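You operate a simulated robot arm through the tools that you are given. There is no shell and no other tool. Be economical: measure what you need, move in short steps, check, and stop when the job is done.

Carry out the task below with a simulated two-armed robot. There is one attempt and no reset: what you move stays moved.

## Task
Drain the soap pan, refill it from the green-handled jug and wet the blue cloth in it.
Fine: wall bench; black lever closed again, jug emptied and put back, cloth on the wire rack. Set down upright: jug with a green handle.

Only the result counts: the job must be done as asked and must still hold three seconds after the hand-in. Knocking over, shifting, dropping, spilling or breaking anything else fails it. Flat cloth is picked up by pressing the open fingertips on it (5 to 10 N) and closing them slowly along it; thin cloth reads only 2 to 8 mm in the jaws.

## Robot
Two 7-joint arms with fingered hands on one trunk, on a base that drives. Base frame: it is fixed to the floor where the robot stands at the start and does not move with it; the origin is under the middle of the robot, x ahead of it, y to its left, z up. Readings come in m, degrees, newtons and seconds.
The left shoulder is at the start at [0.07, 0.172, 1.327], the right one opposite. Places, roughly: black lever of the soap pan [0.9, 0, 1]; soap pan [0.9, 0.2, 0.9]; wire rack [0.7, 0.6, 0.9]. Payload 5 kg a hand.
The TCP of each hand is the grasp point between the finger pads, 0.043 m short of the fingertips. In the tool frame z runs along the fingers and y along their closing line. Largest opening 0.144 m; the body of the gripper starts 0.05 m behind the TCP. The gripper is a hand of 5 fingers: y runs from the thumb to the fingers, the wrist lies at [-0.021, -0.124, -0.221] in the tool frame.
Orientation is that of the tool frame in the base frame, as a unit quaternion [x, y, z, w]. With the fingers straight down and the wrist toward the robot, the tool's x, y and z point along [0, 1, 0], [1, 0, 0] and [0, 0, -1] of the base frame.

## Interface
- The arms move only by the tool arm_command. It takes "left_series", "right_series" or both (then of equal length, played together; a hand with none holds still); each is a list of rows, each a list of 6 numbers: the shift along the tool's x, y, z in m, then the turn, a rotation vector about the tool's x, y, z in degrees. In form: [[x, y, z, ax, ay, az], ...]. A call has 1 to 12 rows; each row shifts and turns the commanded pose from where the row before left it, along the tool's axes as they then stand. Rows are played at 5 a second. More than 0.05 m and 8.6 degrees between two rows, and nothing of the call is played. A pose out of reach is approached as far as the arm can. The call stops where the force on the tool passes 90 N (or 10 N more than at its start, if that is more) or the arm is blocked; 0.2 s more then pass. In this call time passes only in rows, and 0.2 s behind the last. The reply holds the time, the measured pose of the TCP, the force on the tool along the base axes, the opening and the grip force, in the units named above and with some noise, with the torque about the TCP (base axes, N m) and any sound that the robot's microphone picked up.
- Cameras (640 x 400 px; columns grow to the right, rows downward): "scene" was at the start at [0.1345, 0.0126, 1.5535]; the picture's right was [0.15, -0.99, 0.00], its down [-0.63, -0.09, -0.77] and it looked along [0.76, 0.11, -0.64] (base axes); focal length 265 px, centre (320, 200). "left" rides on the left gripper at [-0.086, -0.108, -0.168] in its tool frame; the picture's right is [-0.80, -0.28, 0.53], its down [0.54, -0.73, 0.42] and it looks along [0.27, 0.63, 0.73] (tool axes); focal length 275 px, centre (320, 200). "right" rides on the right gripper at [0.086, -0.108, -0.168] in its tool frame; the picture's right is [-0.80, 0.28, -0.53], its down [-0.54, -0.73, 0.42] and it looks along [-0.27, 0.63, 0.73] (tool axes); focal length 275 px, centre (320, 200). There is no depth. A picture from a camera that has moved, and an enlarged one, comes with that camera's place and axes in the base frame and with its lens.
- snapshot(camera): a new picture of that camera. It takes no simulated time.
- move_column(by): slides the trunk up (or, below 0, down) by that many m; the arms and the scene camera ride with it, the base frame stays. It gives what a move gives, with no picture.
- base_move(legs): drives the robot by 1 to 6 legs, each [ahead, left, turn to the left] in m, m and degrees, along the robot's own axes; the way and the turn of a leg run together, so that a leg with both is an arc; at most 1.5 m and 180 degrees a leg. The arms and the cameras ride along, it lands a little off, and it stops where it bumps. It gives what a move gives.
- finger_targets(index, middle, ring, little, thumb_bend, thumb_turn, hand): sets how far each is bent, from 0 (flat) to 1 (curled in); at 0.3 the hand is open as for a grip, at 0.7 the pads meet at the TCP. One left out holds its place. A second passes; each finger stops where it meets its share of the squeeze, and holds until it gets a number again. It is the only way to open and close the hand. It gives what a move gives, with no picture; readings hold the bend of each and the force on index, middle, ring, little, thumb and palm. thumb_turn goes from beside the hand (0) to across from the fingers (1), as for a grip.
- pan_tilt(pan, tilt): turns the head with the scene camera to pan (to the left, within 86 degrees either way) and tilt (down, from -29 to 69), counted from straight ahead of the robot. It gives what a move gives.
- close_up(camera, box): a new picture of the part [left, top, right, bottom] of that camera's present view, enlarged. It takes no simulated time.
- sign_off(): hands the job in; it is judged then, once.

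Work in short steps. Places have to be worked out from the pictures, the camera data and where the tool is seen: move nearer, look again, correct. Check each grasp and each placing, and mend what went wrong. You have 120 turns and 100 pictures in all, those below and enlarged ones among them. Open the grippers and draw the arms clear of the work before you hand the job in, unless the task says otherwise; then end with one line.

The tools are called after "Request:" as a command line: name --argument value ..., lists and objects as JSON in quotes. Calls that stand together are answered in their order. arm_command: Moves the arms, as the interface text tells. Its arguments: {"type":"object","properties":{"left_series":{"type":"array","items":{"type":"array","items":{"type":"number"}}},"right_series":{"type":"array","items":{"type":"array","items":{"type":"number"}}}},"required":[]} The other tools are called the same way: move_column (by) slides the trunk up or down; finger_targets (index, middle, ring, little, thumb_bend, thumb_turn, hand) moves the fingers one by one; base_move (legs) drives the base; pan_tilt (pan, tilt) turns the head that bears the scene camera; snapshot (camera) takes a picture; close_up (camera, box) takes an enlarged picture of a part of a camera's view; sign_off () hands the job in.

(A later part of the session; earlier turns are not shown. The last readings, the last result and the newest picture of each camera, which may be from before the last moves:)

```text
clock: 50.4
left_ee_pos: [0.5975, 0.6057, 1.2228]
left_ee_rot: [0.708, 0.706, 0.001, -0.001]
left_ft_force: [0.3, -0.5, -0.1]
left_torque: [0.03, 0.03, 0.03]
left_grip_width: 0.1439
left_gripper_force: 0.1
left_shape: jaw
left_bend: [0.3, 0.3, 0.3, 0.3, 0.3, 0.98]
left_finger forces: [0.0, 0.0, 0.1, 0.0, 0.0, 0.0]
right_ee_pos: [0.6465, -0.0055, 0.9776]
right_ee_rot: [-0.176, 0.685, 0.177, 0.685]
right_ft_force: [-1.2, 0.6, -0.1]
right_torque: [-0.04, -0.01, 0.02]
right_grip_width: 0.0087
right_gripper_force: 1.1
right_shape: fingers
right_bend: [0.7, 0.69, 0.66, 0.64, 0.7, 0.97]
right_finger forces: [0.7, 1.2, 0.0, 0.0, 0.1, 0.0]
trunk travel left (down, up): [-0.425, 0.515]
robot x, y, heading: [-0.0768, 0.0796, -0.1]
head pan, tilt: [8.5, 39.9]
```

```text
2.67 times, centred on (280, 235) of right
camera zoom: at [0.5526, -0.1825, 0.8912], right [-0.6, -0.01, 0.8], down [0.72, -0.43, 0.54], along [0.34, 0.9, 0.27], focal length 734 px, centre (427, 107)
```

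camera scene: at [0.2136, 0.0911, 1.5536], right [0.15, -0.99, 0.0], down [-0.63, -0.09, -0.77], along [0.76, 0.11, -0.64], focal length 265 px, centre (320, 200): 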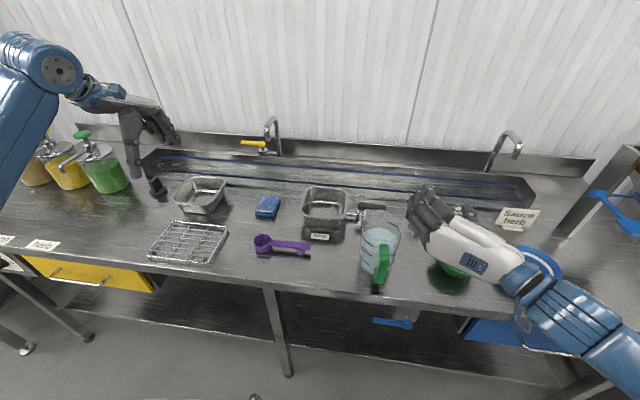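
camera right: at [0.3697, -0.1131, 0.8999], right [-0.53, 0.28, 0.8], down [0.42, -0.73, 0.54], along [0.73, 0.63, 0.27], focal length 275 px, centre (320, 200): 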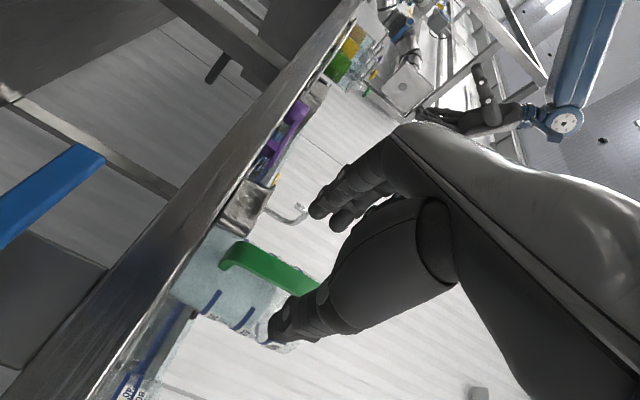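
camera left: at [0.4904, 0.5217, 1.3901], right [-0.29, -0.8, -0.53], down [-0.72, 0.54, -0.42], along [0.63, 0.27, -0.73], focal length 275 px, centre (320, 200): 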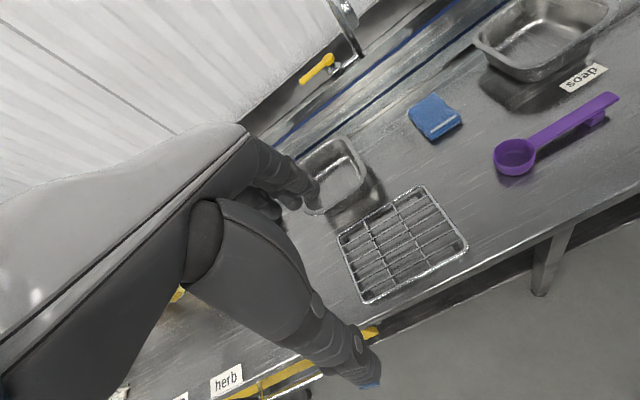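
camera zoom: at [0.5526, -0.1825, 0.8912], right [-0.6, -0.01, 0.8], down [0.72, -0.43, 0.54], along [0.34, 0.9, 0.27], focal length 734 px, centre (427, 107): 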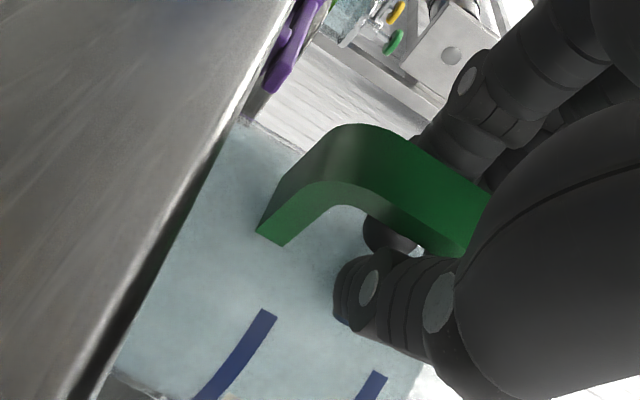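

The bar actually sits slightly palm-side of the pads, so the fingers hook through the loop behind it – a good caging grip. I tighten this hook in small steps while advancing the palm toward the bar.

Request:
finger_targets --hand "right" --index 0.8 --middle 0.78 --ring 0.76 --little 0.74 --thumb_bend 0.74

Request:
arm_command --right_series '[[0, 0, 0.006, 0, 0, 0], [0, 0, 0.006, 0, 0, 0]]'

Request:
close_up --camera "scene" --box '[310, 180, 430, 280]'

```text
clock: 51.4
left_ee_pos: [0.5985, 0.6042, 1.2216]
left_ee_rot: [0.707, 0.707, 0.0, 0.0]
left_ft_force: [0.4, 0.3, 0.1]
left_torque: [0.0, -0.02, 0.04]
left_grip_width: 0.1441
left_gripper_force: 0.0
left_shape: jaw
left_bend: [0.3, 0.3, 0.3, 0.3, 0.3, 0.98]
left_finger forces: [0.0, 0.1, 0.0, 0.0, 0.0, 0.0]
right_ee_pos: [0.6485, -0.0072, 0.978]
right_ee_rot: [-0.176, 0.684, 0.177, 0.685]
right_ft_force: [-1.2, -3.4, 1.5]
right_torque: [-0.5, -0.01, -0.21]
right_grip_width: 0.002
right_gripper_force: 16.8
right_shape: fingers
right_bend: [0.72, 0.78, 0.76, 0.71, 0.72, 0.97]
right_finger forces: [0.0, 1.9, 3.1, 8.4, 20.7, 0.0]
trunk travel left (down, up): [-0.425, 0.515]
robot x, y, heading: [-0.0786, 0.081, 0.0]
head pan, tilt: [8.5, 39.9]
```

```text
clock: 52.0
left_ee_pos: [0.5987, 0.6055, 1.2211]
left_ee_rot: [0.708, 0.706, 0.001, -0.001]
left_ft_force: [0.4, -0.7, 0.1]
left_torque: [0.0, -0.02, 0.01]
left_grip_width: 0.1437
left_gripper_force: 0.1
left_shape: jaw
left_bend: [0.3, 0.3, 0.3, 0.3, 0.3, 0.98]
left_finger forces: [0.0, 0.0, 0.0, 0.1, 0.0, 0.0]
right_ee_pos: [0.6573, -0.0006, 0.9783]
right_ee_rot: [-0.176, 0.685, 0.177, 0.684]
right_ft_force: [-1.3, -2.3, 1.6]
right_torque: [-0.39, -0.05, -0.18]
right_grip_width: 0.0017
right_gripper_force: 12.3
right_shape: fingers
right_bend: [0.73, 0.78, 0.76, 0.73, 0.72, 0.97]
right_finger forces: [0.0, 0.5, 0.2, 6.7, 17.3, 0.1]
trunk travel left (down, up): [-0.425, 0.515]
robot x, y, heading: [-0.0773, 0.0806, 0.1]
head pan, tilt: [8.5, 39.9]
```

```text
4.00 times, centred on (370, 230) of scene
camera zoom: at [0.0549, 0.0916, 1.5535], right [0.15, -0.99, 0.0], down [-0.63, -0.09, -0.77], along [0.76, 0.11, -0.64], focal length 1061 px, centre (120, 80)
```

zoom: 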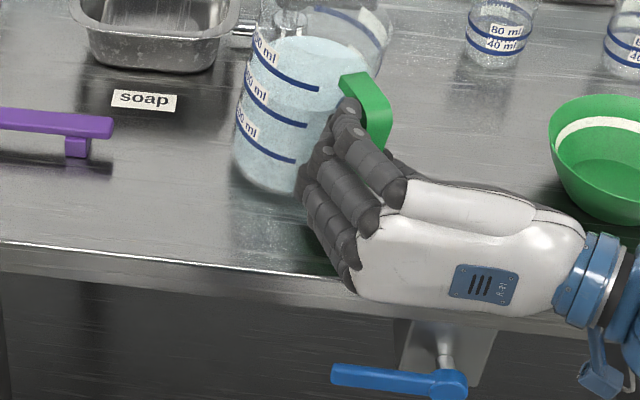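

The top finger still rolls the jug, and a handle grip gives poor control of the pitch. A firmer plan: hold the jug's body with the left hand from the left, thumb through the handle loop, and pour by rolling the wrist. First I release the right hand gently.

Request:
finger_targets --hand "right" --index 0.7 --middle 0.7 --ring 0.68 --little 0.67 --thumb_bend 0.68

Request:
finger_targets --hand "right" --index 0.6 --middle 0.6 --ring 0.6 --little 0.6 --thumb_bend 0.6

Request:
finger_targets --hand "right" --index 0.52 --middle 0.52 --ring 0.52 --little 0.52 --thumb_bend 0.52

Request:
arm_command --right_series '[[0, 0, -0.02, 0, 0, 0], [0, 0, -0.03, 0, 0, 0], [0, 0, -0.04, 0, 0, 0], [-0.04, -0.02, -0.01, 0, 0, 0], [-0.04, -0.03, 0, 0, 0, 0], [-0.04, -0.03, 0, 0, 0, 0]]'

Request:
snapshot --camera "scene"

```text
clock: 53.0
left_ee_pos: [0.5973, 0.6056, 1.2213]
left_ee_rot: [0.708, 0.706, 0.0, 0.0]
left_ft_force: [0.9, 0.1, 0.4]
left_torque: [-0.03, 0.0, 0.0]
left_grip_width: 0.1439
left_gripper_force: 0.2
left_shape: jaw
left_bend: [0.3, 0.3, 0.3, 0.3, 0.3, 0.98]
left_finger forces: [0.0, 0.0, 0.0, 0.1, 0.0, 0.0]
right_ee_pos: [0.6593, -0.0, 0.9773]
right_ee_rot: [-0.176, 0.685, 0.177, 0.685]
right_ft_force: [0.6, -0.1, 0.5]
right_torque: [-0.02, 0.01, -0.02]
right_grip_width: 0.0108
right_gripper_force: 0.6
right_shape: fingers
right_bend: [0.7, 0.7, 0.68, 0.67, 0.68, 0.97]
right_finger forces: [0.0, 0.1, 0.1, 0.4, 0.0, 0.0]
trunk travel left (down, up): [-0.425, 0.515]
robot x, y, heading: [-0.0793, 0.0776, -0.0]
head pan, tilt: [8.5, 39.9]
```

```text
clock: 54.0
left_ee_pos: [0.5982, 0.6057, 1.2226]
left_ee_rot: [0.708, 0.707, 0.0, 0.0]
left_ft_force: [-0.5, 0.6, -0.2]
left_torque: [-0.01, 0.03, 0.0]
left_grip_width: 0.1439
left_gripper_force: 0.1
left_shape: jaw
left_bend: [0.3, 0.3, 0.3, 0.3, 0.3, 0.98]
left_finger forces: [0.0, 0.0, 0.0, 0.0, 0.0, 0.0]
right_ee_pos: [0.6573, -0.001, 0.978]
right_ee_rot: [-0.176, 0.685, 0.177, 0.685]
right_ft_force: [0.0, 0.0, -0.4]
right_torque: [0.0, 0.01, 0.01]
right_grip_width: 0.042
right_gripper_force: 0.2
right_shape: fingers
right_bend: [0.6, 0.6, 0.6, 0.6, 0.6, 0.97]
right_finger forces: [0.1, 0.0, 0.0, 0.0, 0.0, 0.0]
trunk travel left (down, up): [-0.425, 0.515]
robot x, y, heading: [-0.0754, 0.0781, -0.1]
head pan, tilt: [8.5, 39.9]
```

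```text
clock: 55.0
left_ee_pos: [0.5978, 0.6056, 1.2219]
left_ee_rot: [0.708, 0.706, 0.0, 0.0]
left_ft_force: [0.5, -0.5, 0.0]
left_torque: [-0.01, -0.01, 0.0]
left_grip_width: 0.1436
left_gripper_force: 0.1
left_shape: jaw
left_bend: [0.3, 0.3, 0.3, 0.3, 0.3, 0.98]
left_finger forces: [0.1, 0.0, 0.0, 0.1, 0.0, 0.1]
right_ee_pos: [0.6575, -0.0014, 0.9764]
right_ee_rot: [-0.176, 0.684, 0.176, 0.685]
right_ft_force: [0.1, 0.4, 0.6]
right_torque: [-0.03, 0.02, 0.03]
right_grip_width: 0.071
right_gripper_force: 0.0
right_shape: fingers
right_bend: [0.52, 0.52, 0.52, 0.52, 0.52, 0.97]
right_finger forces: [0.1, 0.1, 0.0, 0.0, 0.0, 0.0]
trunk travel left (down, up): [-0.425, 0.515]
robot x, y, heading: [-0.0781, 0.0792, -0.1]
head pan, tilt: [8.5, 39.9]
```

```text
clock: 56.4
left_ee_pos: [0.598, 0.6046, 1.2222]
left_ee_rot: [0.708, 0.706, 0.001, 0.0]
left_ft_force: [-0.5, -1.1, 0.0]
left_torque: [-0.01, -0.02, 0.03]
left_grip_width: 0.1438
left_gripper_force: 0.0
left_shape: jaw
left_bend: [0.3, 0.3, 0.3, 0.3, 0.3, 0.98]
left_finger forces: [0.1, 0.0, 0.0, 0.1, 0.0, 0.0]
right_ee_pos: [0.6084, -0.1198, 1.098]
right_ee_rot: [-0.176, 0.686, 0.177, 0.684]
right_ft_force: [0.0, 0.1, -0.2]
right_torque: [0.01, -0.01, 0.01]
right_grip_width: 0.071
right_gripper_force: 0.0
right_shape: fingers
right_bend: [0.52, 0.52, 0.52, 0.52, 0.52, 0.98]
right_finger forces: [0.0, 0.1, 0.0, 0.1, 0.1, 0.0]
trunk travel left (down, up): [-0.425, 0.515]
robot x, y, heading: [-0.0811, 0.0823, -0.0]
head pan, tilt: [8.5, 39.9]
```

```text
48 pictures are left
camera scene: at [0.0544, 0.0912, 1.5535], right [0.15, -0.99, 0.0], down [-0.63, -0.09, -0.77], along [0.76, 0.11, -0.64], focal length 265 px, centre (320, 200)
```

scene: 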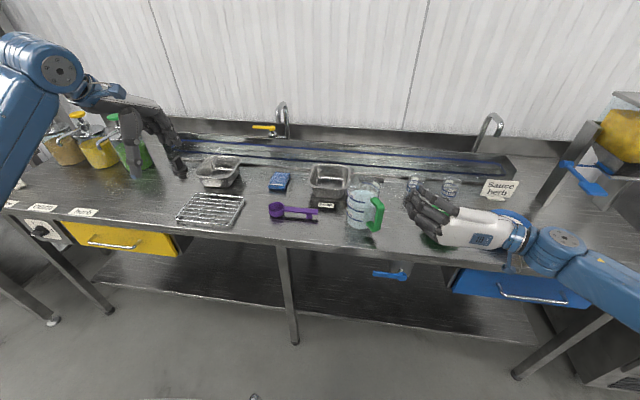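

The jug stands upright with the handle pointing to the right-front. I pitch the left hand so that its fingers point to the right (-y), then measure the jug with both cameras.

Request:
arm_command --left_series '[[0, 0, 0, 0, -8.2, 0], [0, 0, 0, 0, -8.2, 0], [0, 0, 0, 0, -8.2, 0], [0, 0, 0, 0, -8.2, 0], [0, 0, 0, 0, -8.2, 0], [0, 0, 0, 0, -8.2, 0], [0, 0, 0, 0, -8.2, 0], [0, 0, 0, 0, -8.2, 0], [0, 0, 0, 0, -8.2, 0], [0, 0, 0, 0, -8.2, 0], [0, 0, 0, 0, -8, 0]]'

Request:
close_up --camera "scene" --box '[250, 150, 430, 260]'

Request:
snapshot --camera "left"

```text
clock: 58.8
left_ee_pos: [0.598, 0.6065, 1.2208]
left_ee_rot: [0.501, 0.499, -0.501, 0.5]
left_ft_force: [-0.4, -0.7, 0.6]
left_torque: [0.02, 0.0, 0.0]
left_grip_width: 0.1439
left_gripper_force: 0.1
left_shape: jaw
left_bend: [0.3, 0.3, 0.3, 0.3, 0.3, 0.98]
left_finger forces: [0.0, 0.1, 0.1, 0.0, 0.1, 0.1]
right_ee_pos: [0.6099, -0.1174, 1.097]
right_ee_rot: [-0.176, 0.685, 0.177, 0.685]
right_ft_force: [-0.6, 0.4, 0.7]
right_torque: [0.05, 0.03, 0.01]
right_grip_width: 0.0708
right_gripper_force: 0.1
right_shape: fingers
right_bend: [0.52, 0.52, 0.52, 0.52, 0.52, 0.98]
right_finger forces: [0.0, 0.0, 0.0, 0.0, 0.0, 0.1]
trunk travel left (down, up): [-0.425, 0.515]
robot x, y, heading: [-0.0789, 0.0795, -0.3]
head pan, tilt: [8.5, 39.9]
```

```text
3.56 times, centred on (340, 205) of scene
camera zoom: at [0.0557, 0.0916, 1.5535], right [0.15, -0.99, 0.0], down [-0.63, -0.09, -0.77], along [0.76, 0.11, -0.64], focal length 943 px, centre (249, 182)
```

zoom: 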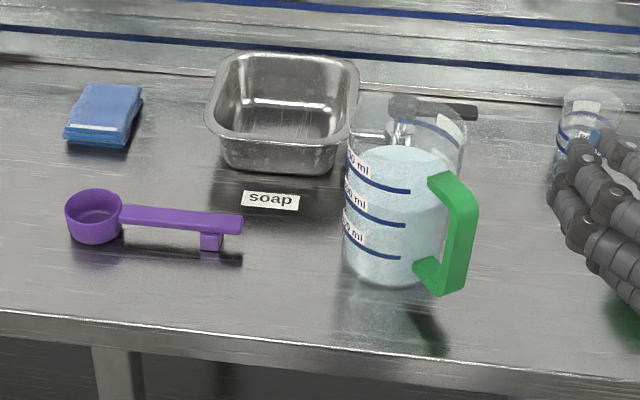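

```text
46 pictures are left
camera left: at [0.4917, 0.7758, 1.308], right [-0.28, -0.53, 0.8], down [-0.73, -0.42, -0.54], along [0.63, -0.73, -0.27], focal length 275 px, centre (320, 200)
```

left: 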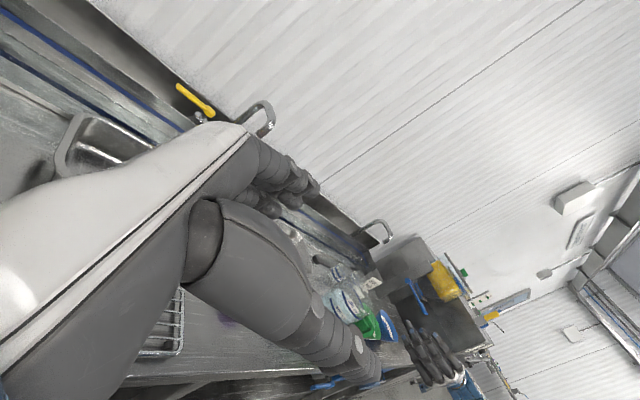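

Jug axis ≈ (0.749, 0.044), rim z ≈ 1.05, body radius ≈ 0.05, handle at azimuth 208°. I yaw the left hand 28° so its thumb side faces the handle, set the thumb slightly in, and move it to a point 0.16 m before the jug.

Request:
arm_command --left_series '[[0, 0, 0, -7, 0, 0], [0, 0, 0, -7, 0, 0], [0, 0, 0, -7, 0, 0], [0, 0, 0, -7, 0, 0]]'

Request:
finger_targets --hand "left" --thumb_bend 0.36

Request:
arm_command --left_series '[[0.014, -0.0131, 0.0407, 0, 0, 0], [0.014, -0.0131, 0.0407, 0, 0, 0], [0.014, -0.0131, 0.0407, 0, 0, 0], [0.014, -0.0131, 0.0407, 0, 0, 0], [0.014, -0.0131, 0.0407, 0, 0, 0], [0.014, -0.0131, 0.0407, 0, 0, 0], [0.014, -0.0131, 0.0407, 0, 0, 0], [0.014, -0.0131, 0.0407, 0, 0, 0], [0.014, -0.0131, 0.0407, 0, 0, 0], [0.014, -0.0131, 0.0407, 0, 0, 0]]'

Request:
snapshot --camera "left"

Request:
close_up --camera "scene" --box '[220, 140, 440, 280]'

```text
clock: 59.8
left_ee_pos: [0.5976, 0.6049, 1.2229]
left_ee_rot: [0.365, 0.605, -0.365, 0.606]
left_ft_force: [1.1, -1.0, 0.3]
left_torque: [0.02, 0.02, 0.02]
left_grip_width: 0.1437
left_gripper_force: 0.1
left_shape: jaw
left_bend: [0.3, 0.3, 0.3, 0.3, 0.3, 0.98]
left_finger forces: [0.0, 0.0, 0.0, 0.0, 0.0, 0.0]
right_ee_pos: [0.6091, -0.1186, 1.0987]
right_ee_rot: [-0.177, 0.685, 0.177, 0.685]
right_ft_force: [-1.0, -0.3, 0.1]
right_torque: [-0.02, 0.02, -0.05]
right_grip_width: 0.071
right_gripper_force: 0.0
right_shape: fingers
right_bend: [0.52, 0.52, 0.52, 0.52, 0.52, 0.98]
right_finger forces: [0.0, 0.0, 0.0, 0.0, 0.0, 0.1]
trunk travel left (down, up): [-0.425, 0.515]
robot x, y, heading: [-0.0788, 0.0808, -0.1]
head pan, tilt: [8.5, 39.9]
```

```text
clock: 60.8
left_ee_pos: [0.598, 0.6075, 1.2229]
left_ee_rot: [0.365, 0.606, -0.364, 0.606]
left_ft_force: [0.1, 0.8, -0.8]
left_torque: [0.03, 0.01, -0.01]
left_grip_width: 0.1395
left_gripper_force: 0.1
left_shape: fingers
left_bend: [0.3, 0.3, 0.3, 0.3, 0.36, 0.98]
left_finger forces: [0.0, 0.0, 0.1, 0.1, 0.1, 0.1]
right_ee_pos: [0.6088, -0.118, 1.0992]
right_ee_rot: [-0.177, 0.685, 0.176, 0.685]
right_ft_force: [-0.1, 0.0, 0.7]
right_torque: [-0.02, 0.01, 0.01]
right_grip_width: 0.0711
right_gripper_force: 0.1
right_shape: fingers
right_bend: [0.52, 0.52, 0.52, 0.52, 0.52, 0.98]
right_finger forces: [0.0, 0.1, 0.1, 0.0, 0.1, 0.0]
trunk travel left (down, up): [-0.425, 0.515]
robot x, y, heading: [-0.0785, 0.079, -0.1]
head pan, tilt: [8.5, 39.9]
```

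```text
clock: 63.0
left_ee_pos: [0.6731, 0.1827, 1.0814]
left_ee_rot: [0.365, 0.606, -0.364, 0.605]
left_ft_force: [-0.9, 0.0, -0.6]
left_torque: [0.0, -0.02, 0.03]
left_grip_width: 0.1397
left_gripper_force: 0.0
left_shape: fingers
left_bend: [0.3, 0.3, 0.3, 0.3, 0.36, 0.98]
left_finger forces: [0.1, 0.0, 0.0, 0.0, 0.0, 0.0]
right_ee_pos: [0.6097, -0.1203, 1.0972]
right_ee_rot: [-0.176, 0.684, 0.177, 0.685]
right_ft_force: [0.0, 0.2, -0.5]
right_torque: [0.0, -0.02, 0.01]
right_grip_width: 0.0713
right_gripper_force: 0.1
right_shape: fingers
right_bend: [0.52, 0.52, 0.52, 0.52, 0.52, 0.98]
right_finger forces: [0.0, 0.0, 0.0, 0.1, 0.1, 0.1]
trunk travel left (down, up): [-0.425, 0.515]
robot x, y, heading: [-0.0787, 0.0813, 0.1]
head pan, tilt: [8.5, 39.9]
```

```text
45 pictures are left
camera left: at [0.4997, 0.2816, 1.1676], right [0.0, -0.61, 0.8], down [-0.44, -0.71, -0.54], along [0.9, -0.35, -0.27], focal length 275 px, centre (320, 200)
```

left: 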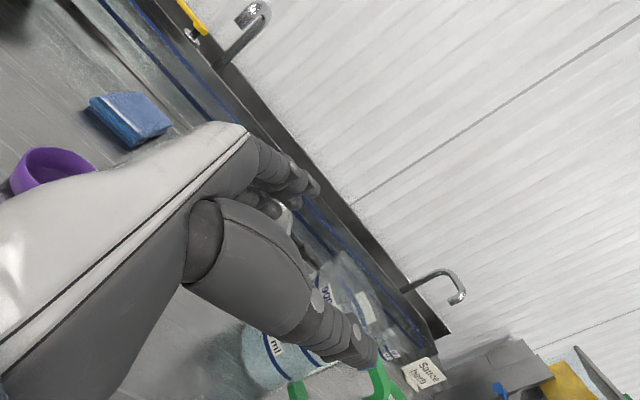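

```text
2.86 times, centred on (330, 210) of scene
camera zoom: at [0.0554, 0.0895, 1.5535], right [0.15, -0.99, 0.0], down [-0.63, -0.09, -0.77], along [0.76, 0.11, -0.64], focal length 758 px, centre (291, 171)
```

zoom: 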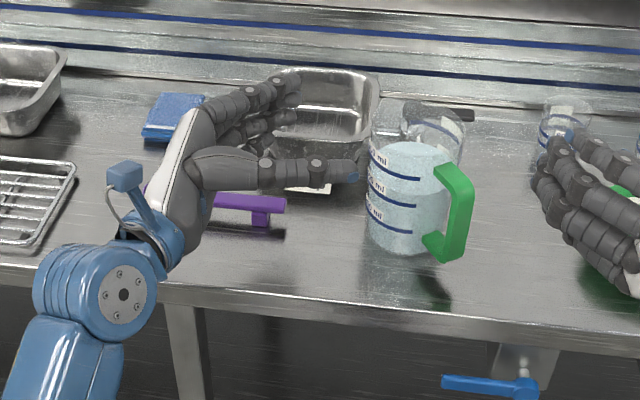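

Alignment looks right. I lower to z 0.99 and advance to where the thumb tip is just before the handle loop, then check.

Request:
arm_command --left_series '[[0.045, 0, 0, 0, 0, 0], [0.046, 0, 0, 0, 0, 0], [0, 0, 0.03, 0, 0, 0], [0, 0, 0.025, 0, 0, 0]]'

Request:
close_up --camera "scene" --box '[290, 160, 400, 250]'

Request:
close_up --camera "left" --box '[220, 140, 460, 400]'

```text
clock: 64.0
left_ee_pos: [0.6991, 0.1352, 0.9897]
left_ee_rot: [0.365, 0.607, -0.364, 0.605]
left_ft_force: [0.0, 0.3, -0.4]
left_torque: [-0.04, 0.0, -0.05]
left_grip_width: 0.1394
left_gripper_force: 0.0
left_shape: fingers
left_bend: [0.3, 0.3, 0.3, 0.3, 0.36, 0.98]
left_finger forces: [0.0, 0.2, 0.0, 0.0, 0.0, 0.0]
right_ee_pos: [0.6104, -0.1199, 1.0961]
right_ee_rot: [-0.176, 0.685, 0.177, 0.684]
right_ft_force: [0.2, -0.4, -0.2]
right_torque: [0.03, 0.02, 0.06]
right_grip_width: 0.071
right_gripper_force: 0.1
right_shape: fingers
right_bend: [0.52, 0.52, 0.52, 0.52, 0.52, 0.98]
right_finger forces: [0.1, 0.1, 0.0, 0.1, 0.0, 0.1]
trunk travel left (down, up): [-0.425, 0.515]
robot x, y, heading: [-0.0771, 0.0798, -0.3]
head pan, tilt: [8.5, 39.9]
```

```text
4.44 times, centred on (345, 205) of scene
camera zoom: at [0.0569, 0.0903, 1.5531], right [0.15, -0.99, 0.0], down [-0.64, -0.09, -0.77], along [0.76, 0.11, -0.64], focal length 1179 px, centre (209, 178)
```

zoom: 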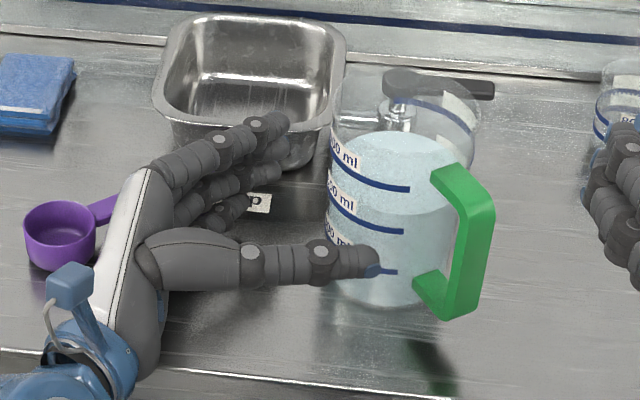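

```text
1.54 times, centred on (340, 270) of left
camera zoom: at [0.5269, 0.2334, 1.0762], right [0.0, -0.61, 0.8], down [-0.45, -0.71, -0.54], along [0.9, -0.35, -0.27], focal length 424 px, centre (289, 92)
```

zoom: 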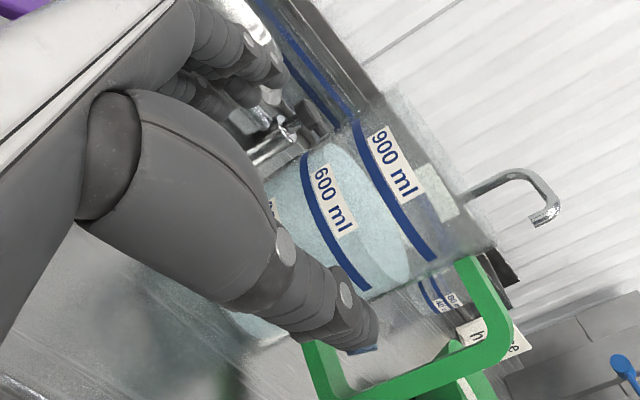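

The thumb tip is lined up with the loop (about 0.07 m lateral, z 0.984). I bend the thumb slightly more to centre it in the gap and advance in steps.

Request:
finger_targets --hand "left" --thumb_bend 0.42

Request:
arm_command --left_series '[[0, 0, 0.02, 0, 0, 0], [0, 0, 0.02, 0, 0, 0], [0, 0, 0.015, 0, 0, 0]]'

Request:
close_up --camera "scene" --box '[290, 160, 400, 250]'

Request:
close_up --camera "left" --box '[220, 140, 460, 400]'

```text
clock: 65.0
left_ee_pos: [0.6987, 0.1353, 0.9912]
left_ee_rot: [0.365, 0.606, -0.365, 0.606]
left_ft_force: [0.6, -0.7, -0.5]
left_torque: [-0.01, 0.03, -0.01]
left_grip_width: 0.1291
left_gripper_force: 0.0
left_shape: fingers
left_bend: [0.3, 0.3, 0.3, 0.3, 0.42, 0.98]
left_finger forces: [0.0, 0.1, 0.0, 0.0, 0.0, 0.0]
right_ee_pos: [0.6104, -0.1191, 1.098]
right_ee_rot: [-0.176, 0.685, 0.177, 0.684]
right_ft_force: [0.7, 0.3, 0.4]
right_torque: [0.03, -0.02, 0.01]
right_grip_width: 0.0711
right_gripper_force: 0.0
right_shape: fingers
right_bend: [0.52, 0.52, 0.52, 0.52, 0.52, 0.98]
right_finger forces: [0.1, 0.0, 0.0, 0.0, 0.1, 0.0]
trunk travel left (down, up): [-0.425, 0.515]
robot x, y, heading: [-0.0801, 0.0809, -0.2]
head pan, tilt: [8.5, 39.9]
```

```text
clock: 65.8
left_ee_pos: [0.724, 0.087, 0.9907]
left_ee_rot: [0.365, 0.607, -0.364, 0.605]
left_ft_force: [-1.7, 0.8, 0.0]
left_torque: [-0.02, 0.0, -0.06]
left_grip_width: 0.1298
left_gripper_force: 0.6
left_shape: fingers
left_bend: [0.3, 0.3, 0.3, 0.3, 0.41, 0.98]
left_finger forces: [0.0, 0.1, 0.0, 0.0, 1.4, 0.0]
right_ee_pos: [0.6095, -0.1187, 1.0975]
right_ee_rot: [-0.177, 0.685, 0.176, 0.684]
right_ft_force: [0.1, -0.8, -0.8]
right_torque: [0.01, -0.02, -0.03]
right_grip_width: 0.0713
right_gripper_force: 0.0
right_shape: fingers
right_bend: [0.52, 0.52, 0.52, 0.52, 0.52, 0.98]
right_finger forces: [0.1, 0.0, 0.0, 0.0, 0.1, 0.0]
trunk travel left (down, up): [-0.425, 0.515]
robot x, y, heading: [-0.0825, 0.0811, -0.1]
head pan, tilt: [8.5, 39.9]
```

```text
4.44 times, centred on (345, 205) of scene
camera zoom: at [0.0549, 0.0911, 1.5535], right [0.15, -0.99, 0.0], down [-0.63, -0.09, -0.77], along [0.76, 0.11, -0.64], focal length 1179 px, centre (209, 178)
```

zoom: 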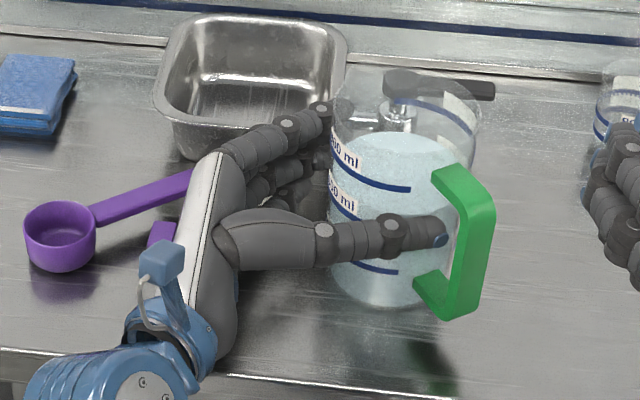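

```text
1.54 times, centred on (340, 270) of left
camera zoom: at [0.5512, 0.186, 1.0773], right [0.0, -0.61, 0.8], down [-0.44, -0.71, -0.54], along [0.9, -0.35, -0.27], focal length 424 px, centre (289, 92)
```

zoom: 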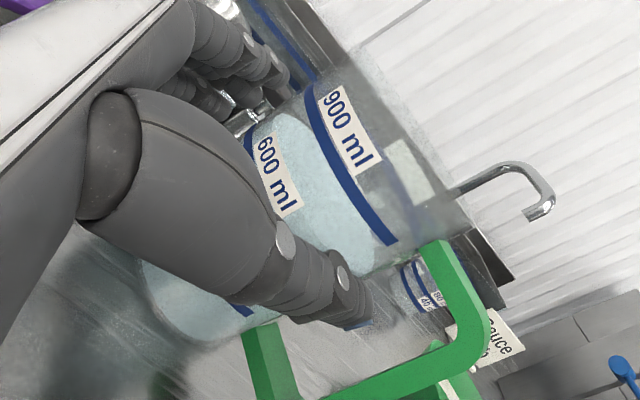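

I notice the purple spoon's handle has been brushed and turned somewhat; I'll restore it afterwards. The thumb is entering the loop with light contact on the body: I open it a hair and advance further.

Request:
finger_targets --hand "left" --thumb_bend 0.385

Request:
arm_command --left_series '[[0, 0, 0.012, 0, 0, 0], [0, 0, 0.012, 0, 0, 0], [0, 0, 0.008, 0, 0, 0]]'

Request:
close_up --camera "scene" --box '[290, 160, 400, 250]'

```text
clock: 66.8
left_ee_pos: [0.7244, 0.0864, 0.9909]
left_ee_rot: [0.364, 0.606, -0.365, 0.606]
left_ft_force: [0.5, -0.3, -0.4]
left_torque: [0.01, -0.02, 0.01]
left_grip_width: 0.1354
left_gripper_force: 0.0
left_shape: fingers
left_bend: [0.3, 0.3, 0.3, 0.3, 0.38, 0.98]
left_finger forces: [0.0, 0.0, 0.0, 0.1, 0.0, 0.0]
right_ee_pos: [0.6094, -0.1184, 1.0979]
right_ee_rot: [-0.176, 0.685, 0.176, 0.685]
right_ft_force: [1.3, -0.9, -0.6]
right_torque: [-0.01, -0.03, 0.06]
right_grip_width: 0.0712
right_gripper_force: 0.0
right_shape: fingers
right_bend: [0.52, 0.52, 0.52, 0.52, 0.52, 0.98]
right_finger forces: [0.0, 0.0, 0.0, 0.0, 0.1, 0.0]
trunk travel left (down, up): [-0.425, 0.515]
robot x, y, heading: [-0.0834, 0.0803, 0.0]
head pan, tilt: [8.5, 39.9]
```

```text
clock: 67.6
left_ee_pos: [0.7388, 0.059, 0.99]
left_ee_rot: [0.365, 0.607, -0.364, 0.605]
left_ft_force: [-1.1, 0.7, -0.5]
left_torque: [0.03, -0.01, -0.07]
left_grip_width: 0.1369
left_gripper_force: 1.1
left_shape: fingers
left_bend: [0.3, 0.3, 0.3, 0.3, 0.37, 0.98]
left_finger forces: [0.1, 0.1, 0.0, 0.1, 1.7, 0.0]
right_ee_pos: [0.6087, -0.1179, 1.099]
right_ee_rot: [-0.176, 0.685, 0.177, 0.684]
right_ft_force: [-0.4, -0.3, 0.5]
right_torque: [0.01, 0.0, -0.01]
right_grip_width: 0.0711
right_gripper_force: 0.1
right_shape: fingers
right_bend: [0.52, 0.52, 0.52, 0.52, 0.52, 0.98]
right_finger forces: [0.0, 0.1, 0.0, 0.0, 0.1, 0.1]
trunk travel left (down, up): [-0.425, 0.515]
robot x, y, heading: [-0.0791, 0.0817, -0.1]
head pan, tilt: [8.5, 39.9]
```

```text
4.44 times, centred on (345, 205) of scene
camera zoom: at [0.0548, 0.0913, 1.5535], right [0.15, -0.99, 0.0], down [-0.63, -0.09, -0.77], along [0.76, 0.11, -0.64], focal length 1179 px, centre (209, 178)
```

zoom: 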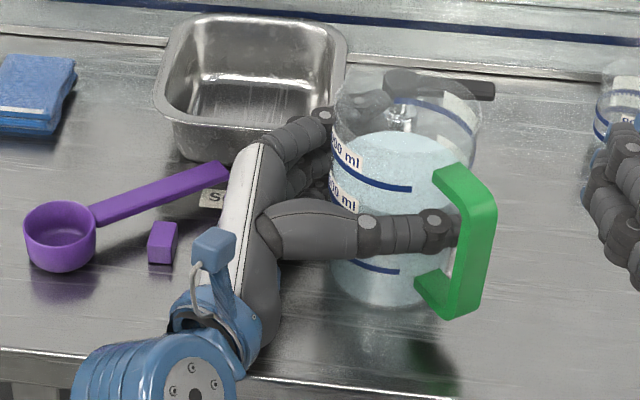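

The thumb is through the loop. I now close fingers around the body gradually, aiming to keep the jug centred.

Request:
finger_targets --hand "left" --index 0.42 --middle 0.42 --ring 0.42 --little 0.42 --thumb_bend 0.42

Request:
finger_targets --hand "left" --index 0.5 --middle 0.5 --ring 0.5 --little 0.5 --thumb_bend 0.5

Request:
close_up --camera "scene" --box '[290, 160, 400, 250]'

```text
clock: 68.6
left_ee_pos: [0.7392, 0.059, 0.9903]
left_ee_rot: [0.365, 0.606, -0.365, 0.606]
left_ft_force: [-1.1, -0.9, 0.4]
left_torque: [0.01, -0.01, -0.01]
left_grip_width: 0.1132
left_gripper_force: 3.2
left_shape: fingers
left_bend: [0.41, 0.42, 0.42, 0.42, 0.4, 0.98]
left_finger forces: [2.8, 0.0, 0.0, 0.0, 3.2, 0.0]
right_ee_pos: [0.6086, -0.1198, 1.098]
right_ee_rot: [-0.176, 0.685, 0.177, 0.685]
right_ft_force: [-0.2, -0.5, 0.5]
right_torque: [-0.01, -0.04, -0.01]
right_grip_width: 0.0713
right_gripper_force: 0.1
right_shape: fingers
right_bend: [0.52, 0.52, 0.52, 0.52, 0.52, 0.98]
right_finger forces: [0.0, 0.0, 0.1, 0.1, 0.0, 0.0]
trunk travel left (down, up): [-0.425, 0.515]
robot x, y, heading: [-0.0809, 0.0793, 0.2]
head pan, tilt: [8.5, 39.9]
```

```text
clock: 69.6
left_ee_pos: [0.7402, 0.0589, 0.9899]
left_ee_rot: [0.365, 0.606, -0.365, 0.606]
left_ft_force: [1.8, 0.9, 0.1]
left_torque: [0.34, -0.5, 0.02]
left_grip_width: 0.1075
left_gripper_force: 17.5
left_shape: fingers
left_bend: [0.42, 0.5, 0.5, 0.48, 0.42, 0.97]
left_finger forces: [10.5, 0.4, 0.5, 7.2, 16.2, 0.0]
right_ee_pos: [0.6095, -0.1188, 1.0973]
right_ee_rot: [-0.176, 0.685, 0.176, 0.685]
right_ft_force: [0.2, 0.1, 0.1]
right_torque: [-0.01, -0.02, 0.01]
right_grip_width: 0.0713
right_gripper_force: 0.0
right_shape: fingers
right_bend: [0.52, 0.52, 0.52, 0.52, 0.52, 0.98]
right_finger forces: [0.1, 0.1, 0.1, 0.0, 0.1, 0.0]
trunk travel left (down, up): [-0.425, 0.515]
robot x, y, heading: [-0.0803, 0.0776, -0.2]
head pan, tilt: [8.5, 39.9]
```

```text
4.44 times, centred on (345, 205) of scene
camera zoom: at [0.0555, 0.0915, 1.5535], right [0.15, -0.99, 0.0], down [-0.63, -0.09, -0.77], along [0.76, 0.11, -0.64], focal length 1179 px, centre (209, 178)
```

zoom: 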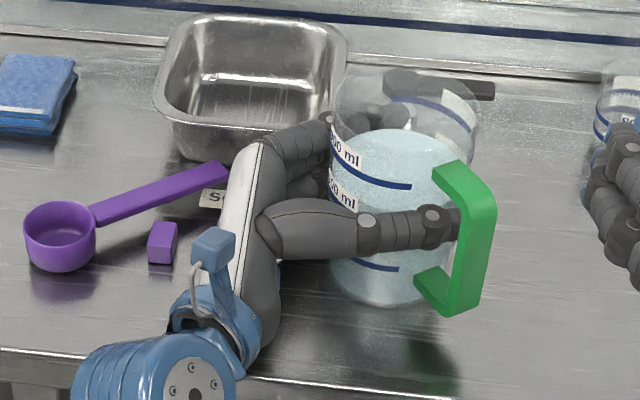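

The jug stays upright and is firmly held (thumb 16 N against index and little finger). I tighten further.

Request:
finger_targets --hand "left" --index 0.62 --middle 0.62 --ring 0.62 --little 0.62 --thumb_bend 0.62

Request:
close_up --camera "scene" --box '[290, 160, 400, 250]'

```text
clock: 70.6
left_ee_pos: [0.7387, 0.0598, 0.9911]
left_ee_rot: [0.364, 0.605, -0.365, 0.606]
left_ft_force: [2.8, 1.0, 0.1]
left_torque: [0.26, -0.6, 0.0]
left_grip_width: 0.1026
left_gripper_force: 34.0
left_shape: fingers
left_bend: [0.49, 0.57, 0.57, 0.58, 0.42, 0.95]
left_finger forces: [10.9, 6.9, 6.7, 10.8, 32.8, 0.1]
right_ee_pos: [0.6088, -0.1185, 1.0976]
right_ee_rot: [-0.176, 0.685, 0.176, 0.685]
right_ft_force: [-0.2, 0.4, 0.2]
right_torque: [0.0, 0.02, -0.01]
right_grip_width: 0.0713
right_gripper_force: 0.0
right_shape: fingers
right_bend: [0.52, 0.52, 0.52, 0.52, 0.52, 0.98]
right_finger forces: [0.0, 0.0, 0.0, 0.0, 0.1, 0.0]
trunk travel left (down, up): [-0.425, 0.515]
robot x, y, heading: [-0.0812, 0.081, -0.1]
head pan, tilt: [8.5, 39.9]
```

```text
4.44 times, centred on (345, 205) of scene
camera zoom: at [0.0554, 0.0913, 1.5535], right [0.15, -0.99, 0.0], down [-0.63, -0.09, -0.77], along [0.76, 0.11, -0.64], focal length 1179 px, centre (209, 178)
```

zoom: 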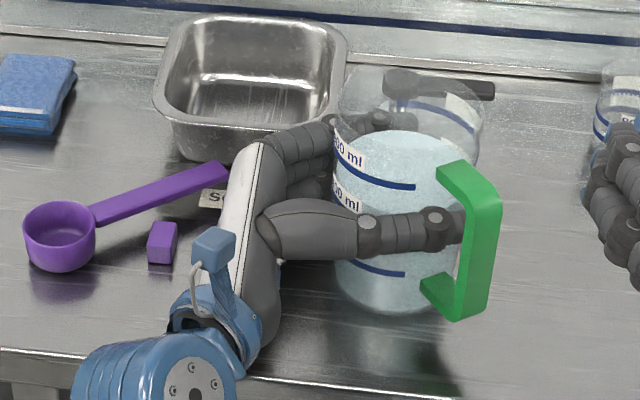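

All fingers share the load (33 N each side). I lift 3 cm and check for slip.

Request:
arm_command --left_series '[[-0.005, 0, 0, 0, 0, 0], [-0.01, 0, 0, 0, 0, 0], [-0.015, 0, 0, 0, 0, 0]]'

Request:
close_up --camera "scene" --box '[290, 150, 400, 250]'

```text
clock: 71.4
left_ee_pos: [0.7399, 0.0589, 1.0199]
left_ee_rot: [0.364, 0.606, -0.366, 0.605]
left_ft_force: [-0.1, 0.3, -9.1]
left_torque: [0.15, -0.21, -0.01]
left_grip_width: 0.1029
left_gripper_force: 33.6
left_shape: fingers
left_bend: [0.49, 0.57, 0.58, 0.59, 0.42, 0.95]
left_finger forces: [11.3, 6.6, 6.0, 10.1, 33.0, 0.0]
right_ee_pos: [0.6094, -0.1184, 1.097]
right_ee_rot: [-0.177, 0.685, 0.177, 0.684]
right_ft_force: [0.2, -0.7, -0.8]
right_torque: [0.02, 0.01, 0.01]
right_grip_width: 0.0711
right_gripper_force: 0.1
right_shape: fingers
right_bend: [0.52, 0.52, 0.52, 0.52, 0.52, 0.98]
right_finger forces: [0.0, 0.0, 0.0, 0.0, 0.0, 0.0]
trunk travel left (down, up): [-0.425, 0.515]
robot x, y, heading: [-0.0803, 0.0806, -0.0]
head pan, tilt: [8.5, 39.9]
```

```text
4.00 times, centred on (345, 200) of scene
camera zoom: at [0.0558, 0.091, 1.5534], right [0.15, -0.99, 0.0], down [-0.63, -0.09, -0.77], along [0.76, 0.11, -0.64], focal length 1061 px, centre (220, 200)
```

zoom: 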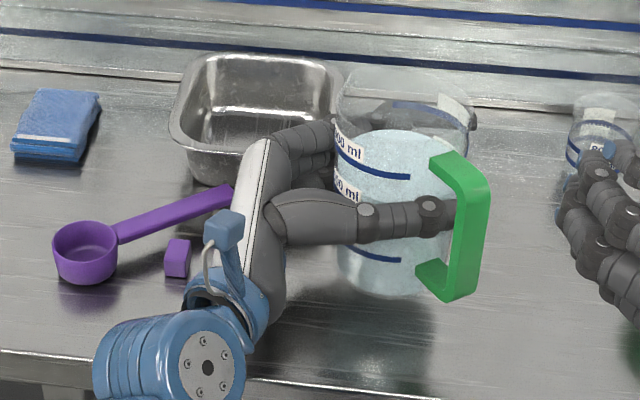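

Lifted cleanly (9 N, no slip). I raise the jug to clear the pan rim and carry it smoothly over to the pan's near-right corner, keeping its yaw.

Request:
arm_command --left_series '[[-0.01, 0, 0, 0, 0, 0], [-0.018, 0, 0, 0, 0, 0], [-0.018, 0, 0, 0, 0, 0], [-0.018, 0, 0, 0, 0, 0], [-0.008, 0.005, -0.002, 0, 0, 0], [0, 0.015, -0.0065, 0, 0, 0], [0, 0.018, -0.008, 0, 0, 0], [0, 0.018, -0.008, 0, 0, 0], [0, 0.018, -0.008, 0, 0, 0], [0, 0.015, -0.006, 0, 0, 0], [0, 0.01, -0.002, 0, 0, 0], [0, 0.003, 0, 0, 0, 0]]'

Request:
close_up --camera "scene" --box '[240, 110, 420, 240]'

Request:
snapshot --camera "left"

```text
clock: 74.0
left_ee_pos: [0.8101, 0.1428, 1.0929]
left_ee_rot: [0.364, 0.606, -0.366, 0.605]
left_ft_force: [0.0, 0.1, -8.4]
left_torque: [0.2, -0.17, 0.03]
left_grip_width: 0.1025
left_gripper_force: 33.3
left_shape: fingers
left_bend: [0.49, 0.57, 0.58, 0.59, 0.42, 0.95]
left_finger forces: [11.3, 6.5, 5.9, 10.2, 32.9, 0.1]
right_ee_pos: [0.6098, -0.1191, 1.0968]
right_ee_rot: [-0.176, 0.685, 0.176, 0.685]
right_ft_force: [-0.4, 0.4, 0.8]
right_torque: [0.01, 0.01, 0.0]
right_grip_width: 0.0708
right_gripper_force: 0.2
right_shape: fingers
right_bend: [0.52, 0.52, 0.52, 0.52, 0.52, 0.98]
right_finger forces: [0.1, 0.0, 0.1, 0.0, 0.0, 0.0]
trunk travel left (down, up): [-0.425, 0.515]
robot x, y, heading: [-0.0802, 0.0802, 0.1]
head pan, tilt: [8.5, 39.9]
```

```text
3.08 times, centred on (330, 175) of scene
camera zoom: at [0.0562, 0.0914, 1.5534], right [0.15, -0.99, 0.0], down [-0.63, -0.09, -0.77], along [0.76, 0.11, -0.64], focal length 816 px, centre (289, 277)
```

zoom: 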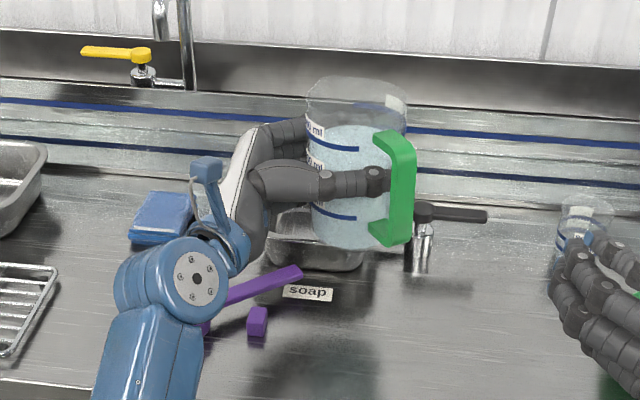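

```text
34 pictures are left
camera left: at [0.6382, 0.2418, 1.1792], right [0.0, -0.61, 0.8], down [-0.44, -0.71, -0.54], along [0.9, -0.35, -0.27], focal length 275 px, centre (320, 200)
```

left: 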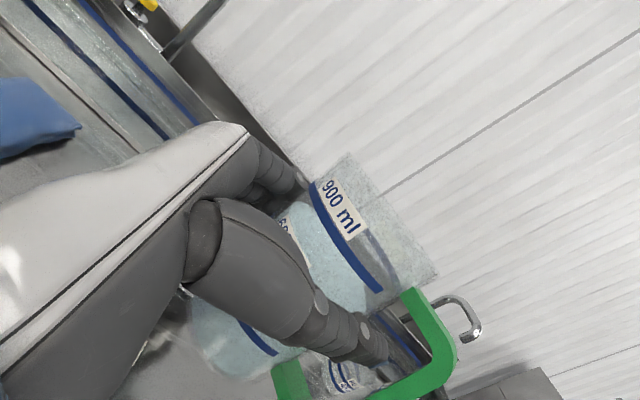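

The spout is above the pan. I tilt about the hand's axis, first 32°, then slowly on.

Request:
arm_command --left_series '[[0, 0, 0, 0, 0, -8], [0, 0, 0, 0, 0, -8], [0, 0, 0, 0, 0, -8], [0, 0, 0, 0, 0, -6], [0, 0, 0, 0, 0, -3], [0, 0, 0, 0, 0, -2], [0, 0, 0, 0, 0, -2], [0, 0, 0, 0, 0, -2], [0, 0, 0, 0, 0, -2], [0, 0, 0, 0, 0, 0], [0, 0, 0, 0, 0, 0]]'

Request:
close_up --camera "scene" --box '[240, 110, 420, 240]'

```text
clock: 76.4
left_ee_pos: [0.8134, 0.1589, 1.0889]
left_ee_rot: [0.129, 0.703, -0.543, 0.441]
left_ft_force: [0.1, -0.1, -7.5]
left_torque: [0.2, -0.24, -0.02]
left_grip_width: 0.1026
left_gripper_force: 33.9
left_shape: fingers
left_bend: [0.49, 0.57, 0.58, 0.59, 0.42, 0.95]
left_finger forces: [12.7, 7.0, 6.5, 10.7, 30.7, 0.1]
right_ee_pos: [0.6106, -0.1183, 1.0968]
right_ee_rot: [-0.176, 0.685, 0.177, 0.684]
right_ft_force: [-0.1, -0.5, 0.9]
right_torque: [-0.03, 0.0, -0.03]
right_grip_width: 0.0712
right_gripper_force: 0.1
right_shape: fingers
right_bend: [0.52, 0.52, 0.52, 0.52, 0.52, 0.98]
right_finger forces: [0.0, 0.0, 0.1, 0.1, 0.1, 0.0]
trunk travel left (down, up): [-0.425, 0.515]
robot x, y, heading: [-0.0822, 0.0813, 0.0]
head pan, tilt: [8.5, 39.9]
```

```text
3.08 times, centred on (330, 175) of scene
camera zoom: at [0.0562, 0.0914, 1.5534], right [0.15, -0.99, 0.0], down [-0.63, -0.09, -0.77], along [0.76, 0.11, -0.64], focal length 816 px, centre (289, 277)
```

zoom: 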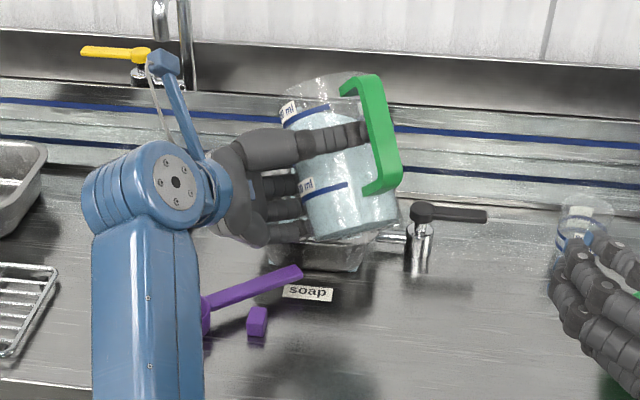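

Weight reads 7.5 N (from 8.4), so pouring has begun with the spout at about (0.90, 0.18), inside the pan. I continue tilting slowly.

Request:
arm_command --left_series '[[0, 0, 0, 0, 0, -2], [0, 0, 0, 0, 0, -2], [0, 0, 0, 0, 0, -2], [0, 0, 0, 0, 0, -2], [0, 0, 0, 0, 0, -2], [0, 0, 0, 0, 0, -2], [0, 0, 0, 0, 0, -2], [0, 0, 0, 0, 0, -2], [0, 0, 0, 0, 0, -2], [0, 0, 0, 0, 0, -2], [0, 0, 0, 0, 0, 0], [0, 0, 0, 0, 0, 0]]'

Request:
close_up --camera "scene" --box '[260, 110, 400, 220]'

```text
clock: 79.2
left_ee_pos: [0.8161, 0.1781, 1.0863]
left_ee_rot: [0.004, 0.721, -0.601, 0.345]
left_ft_force: [-0.7, -0.7, -4.2]
left_torque: [0.09, -0.11, 0.02]
left_grip_width: 0.1028
left_gripper_force: 32.5
left_shape: fingers
left_bend: [0.49, 0.57, 0.58, 0.59, 0.42, 0.94]
left_finger forces: [12.8, 6.2, 5.6, 10.0, 30.2, 0.0]
right_ee_pos: [0.6093, -0.1197, 1.0977]
right_ee_rot: [-0.175, 0.685, 0.176, 0.685]
right_ft_force: [0.1, -0.1, -0.1]
right_torque: [-0.05, 0.03, 0.01]
right_grip_width: 0.0709
right_gripper_force: 0.0
right_shape: fingers
right_bend: [0.52, 0.52, 0.52, 0.52, 0.52, 0.98]
right_finger forces: [0.1, 0.1, 0.0, 0.1, 0.1, 0.1]
trunk travel left (down, up): [-0.425, 0.515]
robot x, y, heading: [-0.0804, 0.0781, -0.2]
head pan, tilt: [8.5, 39.9]
stopped in row 12 (left hand): the arm was blocked; the commanded pose is now the measured one
```

```text
3.64 times, centred on (330, 165) of scene
camera zoom: at [0.0558, 0.0916, 1.5534], right [0.15, -0.99, 0.0], down [-0.63, -0.09, -0.77], along [0.76, 0.11, -0.64], focal length 965 px, centre (284, 327)
```

zoom: 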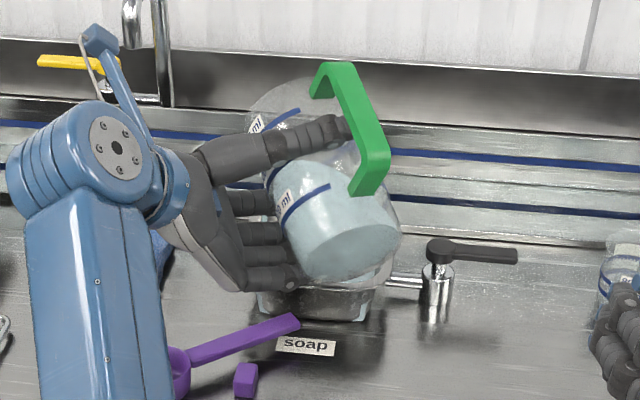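

The wrist has reached its limit at 60° tilt, with about half poured. I level the jug again, and will yaw the hand so that the pour happens by forearm roll; meanwhile the right hand moves aside.

Request:
arm_command --left_series '[[0, 0, 0, 0, 0, 7.5], [0, 0, 0, 0, 0, 7.5], [0, 0, 0, 0, 0, 7.5], [0, 0, 0, 0, 0, 7.5], [0, 0, 0, 0, 0, 7.5], [0, 0, 0, 0, 0, 7.5], [0, 0, 0, 0, 0, 7.5], [0, 0, 0, 0, 0, 7.5]]' --right_series '[[0, -0.03, 0, 0, 0, 0], [0, -0.03, 0, 0, 0, 0], [0, -0.03, 0, 0, 0, 0], [0, -0.03, 0, 0, 0, 0], [0, -0.03, 0, 0, 0, 0], [0, -0.02, 0, 0, 0, 0], [0, 0, 0, 0, 0, 0], [0, 0, 0, 0, 0, 0]]'

```text
clock: 81.0
left_ee_pos: [0.8156, 0.1739, 1.0862]
left_ee_rot: [0.363, 0.621, -0.349, 0.6]
left_ft_force: [0.0, 0.3, -3.9]
left_torque: [0.1, -0.09, -0.01]
left_grip_width: 0.1024
left_gripper_force: 32.1
left_shape: fingers
left_bend: [0.49, 0.58, 0.58, 0.59, 0.42, 0.94]
left_finger forces: [11.7, 6.3, 5.5, 9.6, 32.1, 0.1]
right_ee_pos: [0.692, -0.267, 1.097]
right_ee_rot: [-0.176, 0.685, 0.176, 0.684]
right_ft_force: [0.4, 1.2, -0.2]
right_torque: [-0.03, -0.02, -0.01]
right_grip_width: 0.0713
right_gripper_force: 0.1
right_shape: fingers
right_bend: [0.52, 0.52, 0.52, 0.52, 0.52, 0.98]
right_finger forces: [0.0, 0.1, 0.0, 0.1, 0.0, 0.1]
trunk travel left (down, up): [-0.425, 0.515]
robot x, y, heading: [-0.0798, 0.0825, -0.3]
head pan, tilt: [8.5, 39.9]
```

Level again; 3.9 N remains (jug plus rest). I check the pan, then yaw the hand 50° and shift so the jug pours leftward into the pan.

Request:
arm_command --left_series '[[-0.012, 0, 0, -7.15, 0, 0], [0, 0, 0, -7.15, 0, 0], [0, 0, 0, -7.15, 0, 0], [0, 0, 0, -7.15, 0, 0], [0, 0, 0, -7.15, 0, 0], [0, 0, 0, -7.15, 0, 0], [0, 0, 0, -7.15, 0, 0], [0, -0.022, 0.024, 0, 0, 0], [0, -0.022, 0.024, 0, 0, 0], [0, -0.021, 0.023, 0, 0, 0], [0, 0, 0, 0, 0, 0]]'

Request:
close_up --camera "scene" --box '[240, 110, 420, 240]'

```text
clock: 81.8
left_ee_pos: [0.827, 0.2874, 1.0842]
left_ee_rot: [0.299, 0.697, -0.153, 0.634]
left_ft_force: [-0.4, 1.1, -4.0]
left_torque: [0.12, -0.02, 0.0]
left_grip_width: 0.1025
left_gripper_force: 32.4
left_shape: fingers
left_bend: [0.49, 0.58, 0.58, 0.59, 0.42, 0.94]
left_finger forces: [11.4, 6.4, 5.5, 9.4, 32.2, 0.0]
right_ee_pos: [0.6932, -0.2653, 1.0965]
right_ee_rot: [-0.179, 0.684, 0.177, 0.684]
right_ft_force: [0.2, 0.2, 0.1]
right_torque: [0.0, 0.03, -0.04]
right_grip_width: 0.0713
right_gripper_force: 0.1
right_shape: fingers
right_bend: [0.52, 0.52, 0.52, 0.52, 0.52, 0.98]
right_finger forces: [0.0, 0.1, 0.1, 0.1, 0.1, 0.1]
trunk travel left (down, up): [-0.425, 0.515]
robot x, y, heading: [-0.0807, 0.076, -0.0]
head pan, tilt: [8.5, 39.9]
stopped in row 3 (left hand): the arm was blocked; the commanded pose is now the measured one
```

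```text
3.08 times, centred on (330, 175) of scene
camera zoom: at [0.0561, 0.094, 1.5534], right [0.15, -0.99, 0.0], down [-0.63, -0.1, -0.77], along [0.76, 0.11, -0.64], focal length 816 px, centre (289, 277)
```

zoom: 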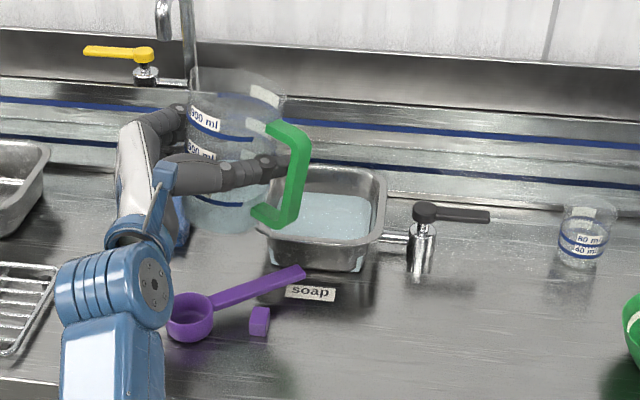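

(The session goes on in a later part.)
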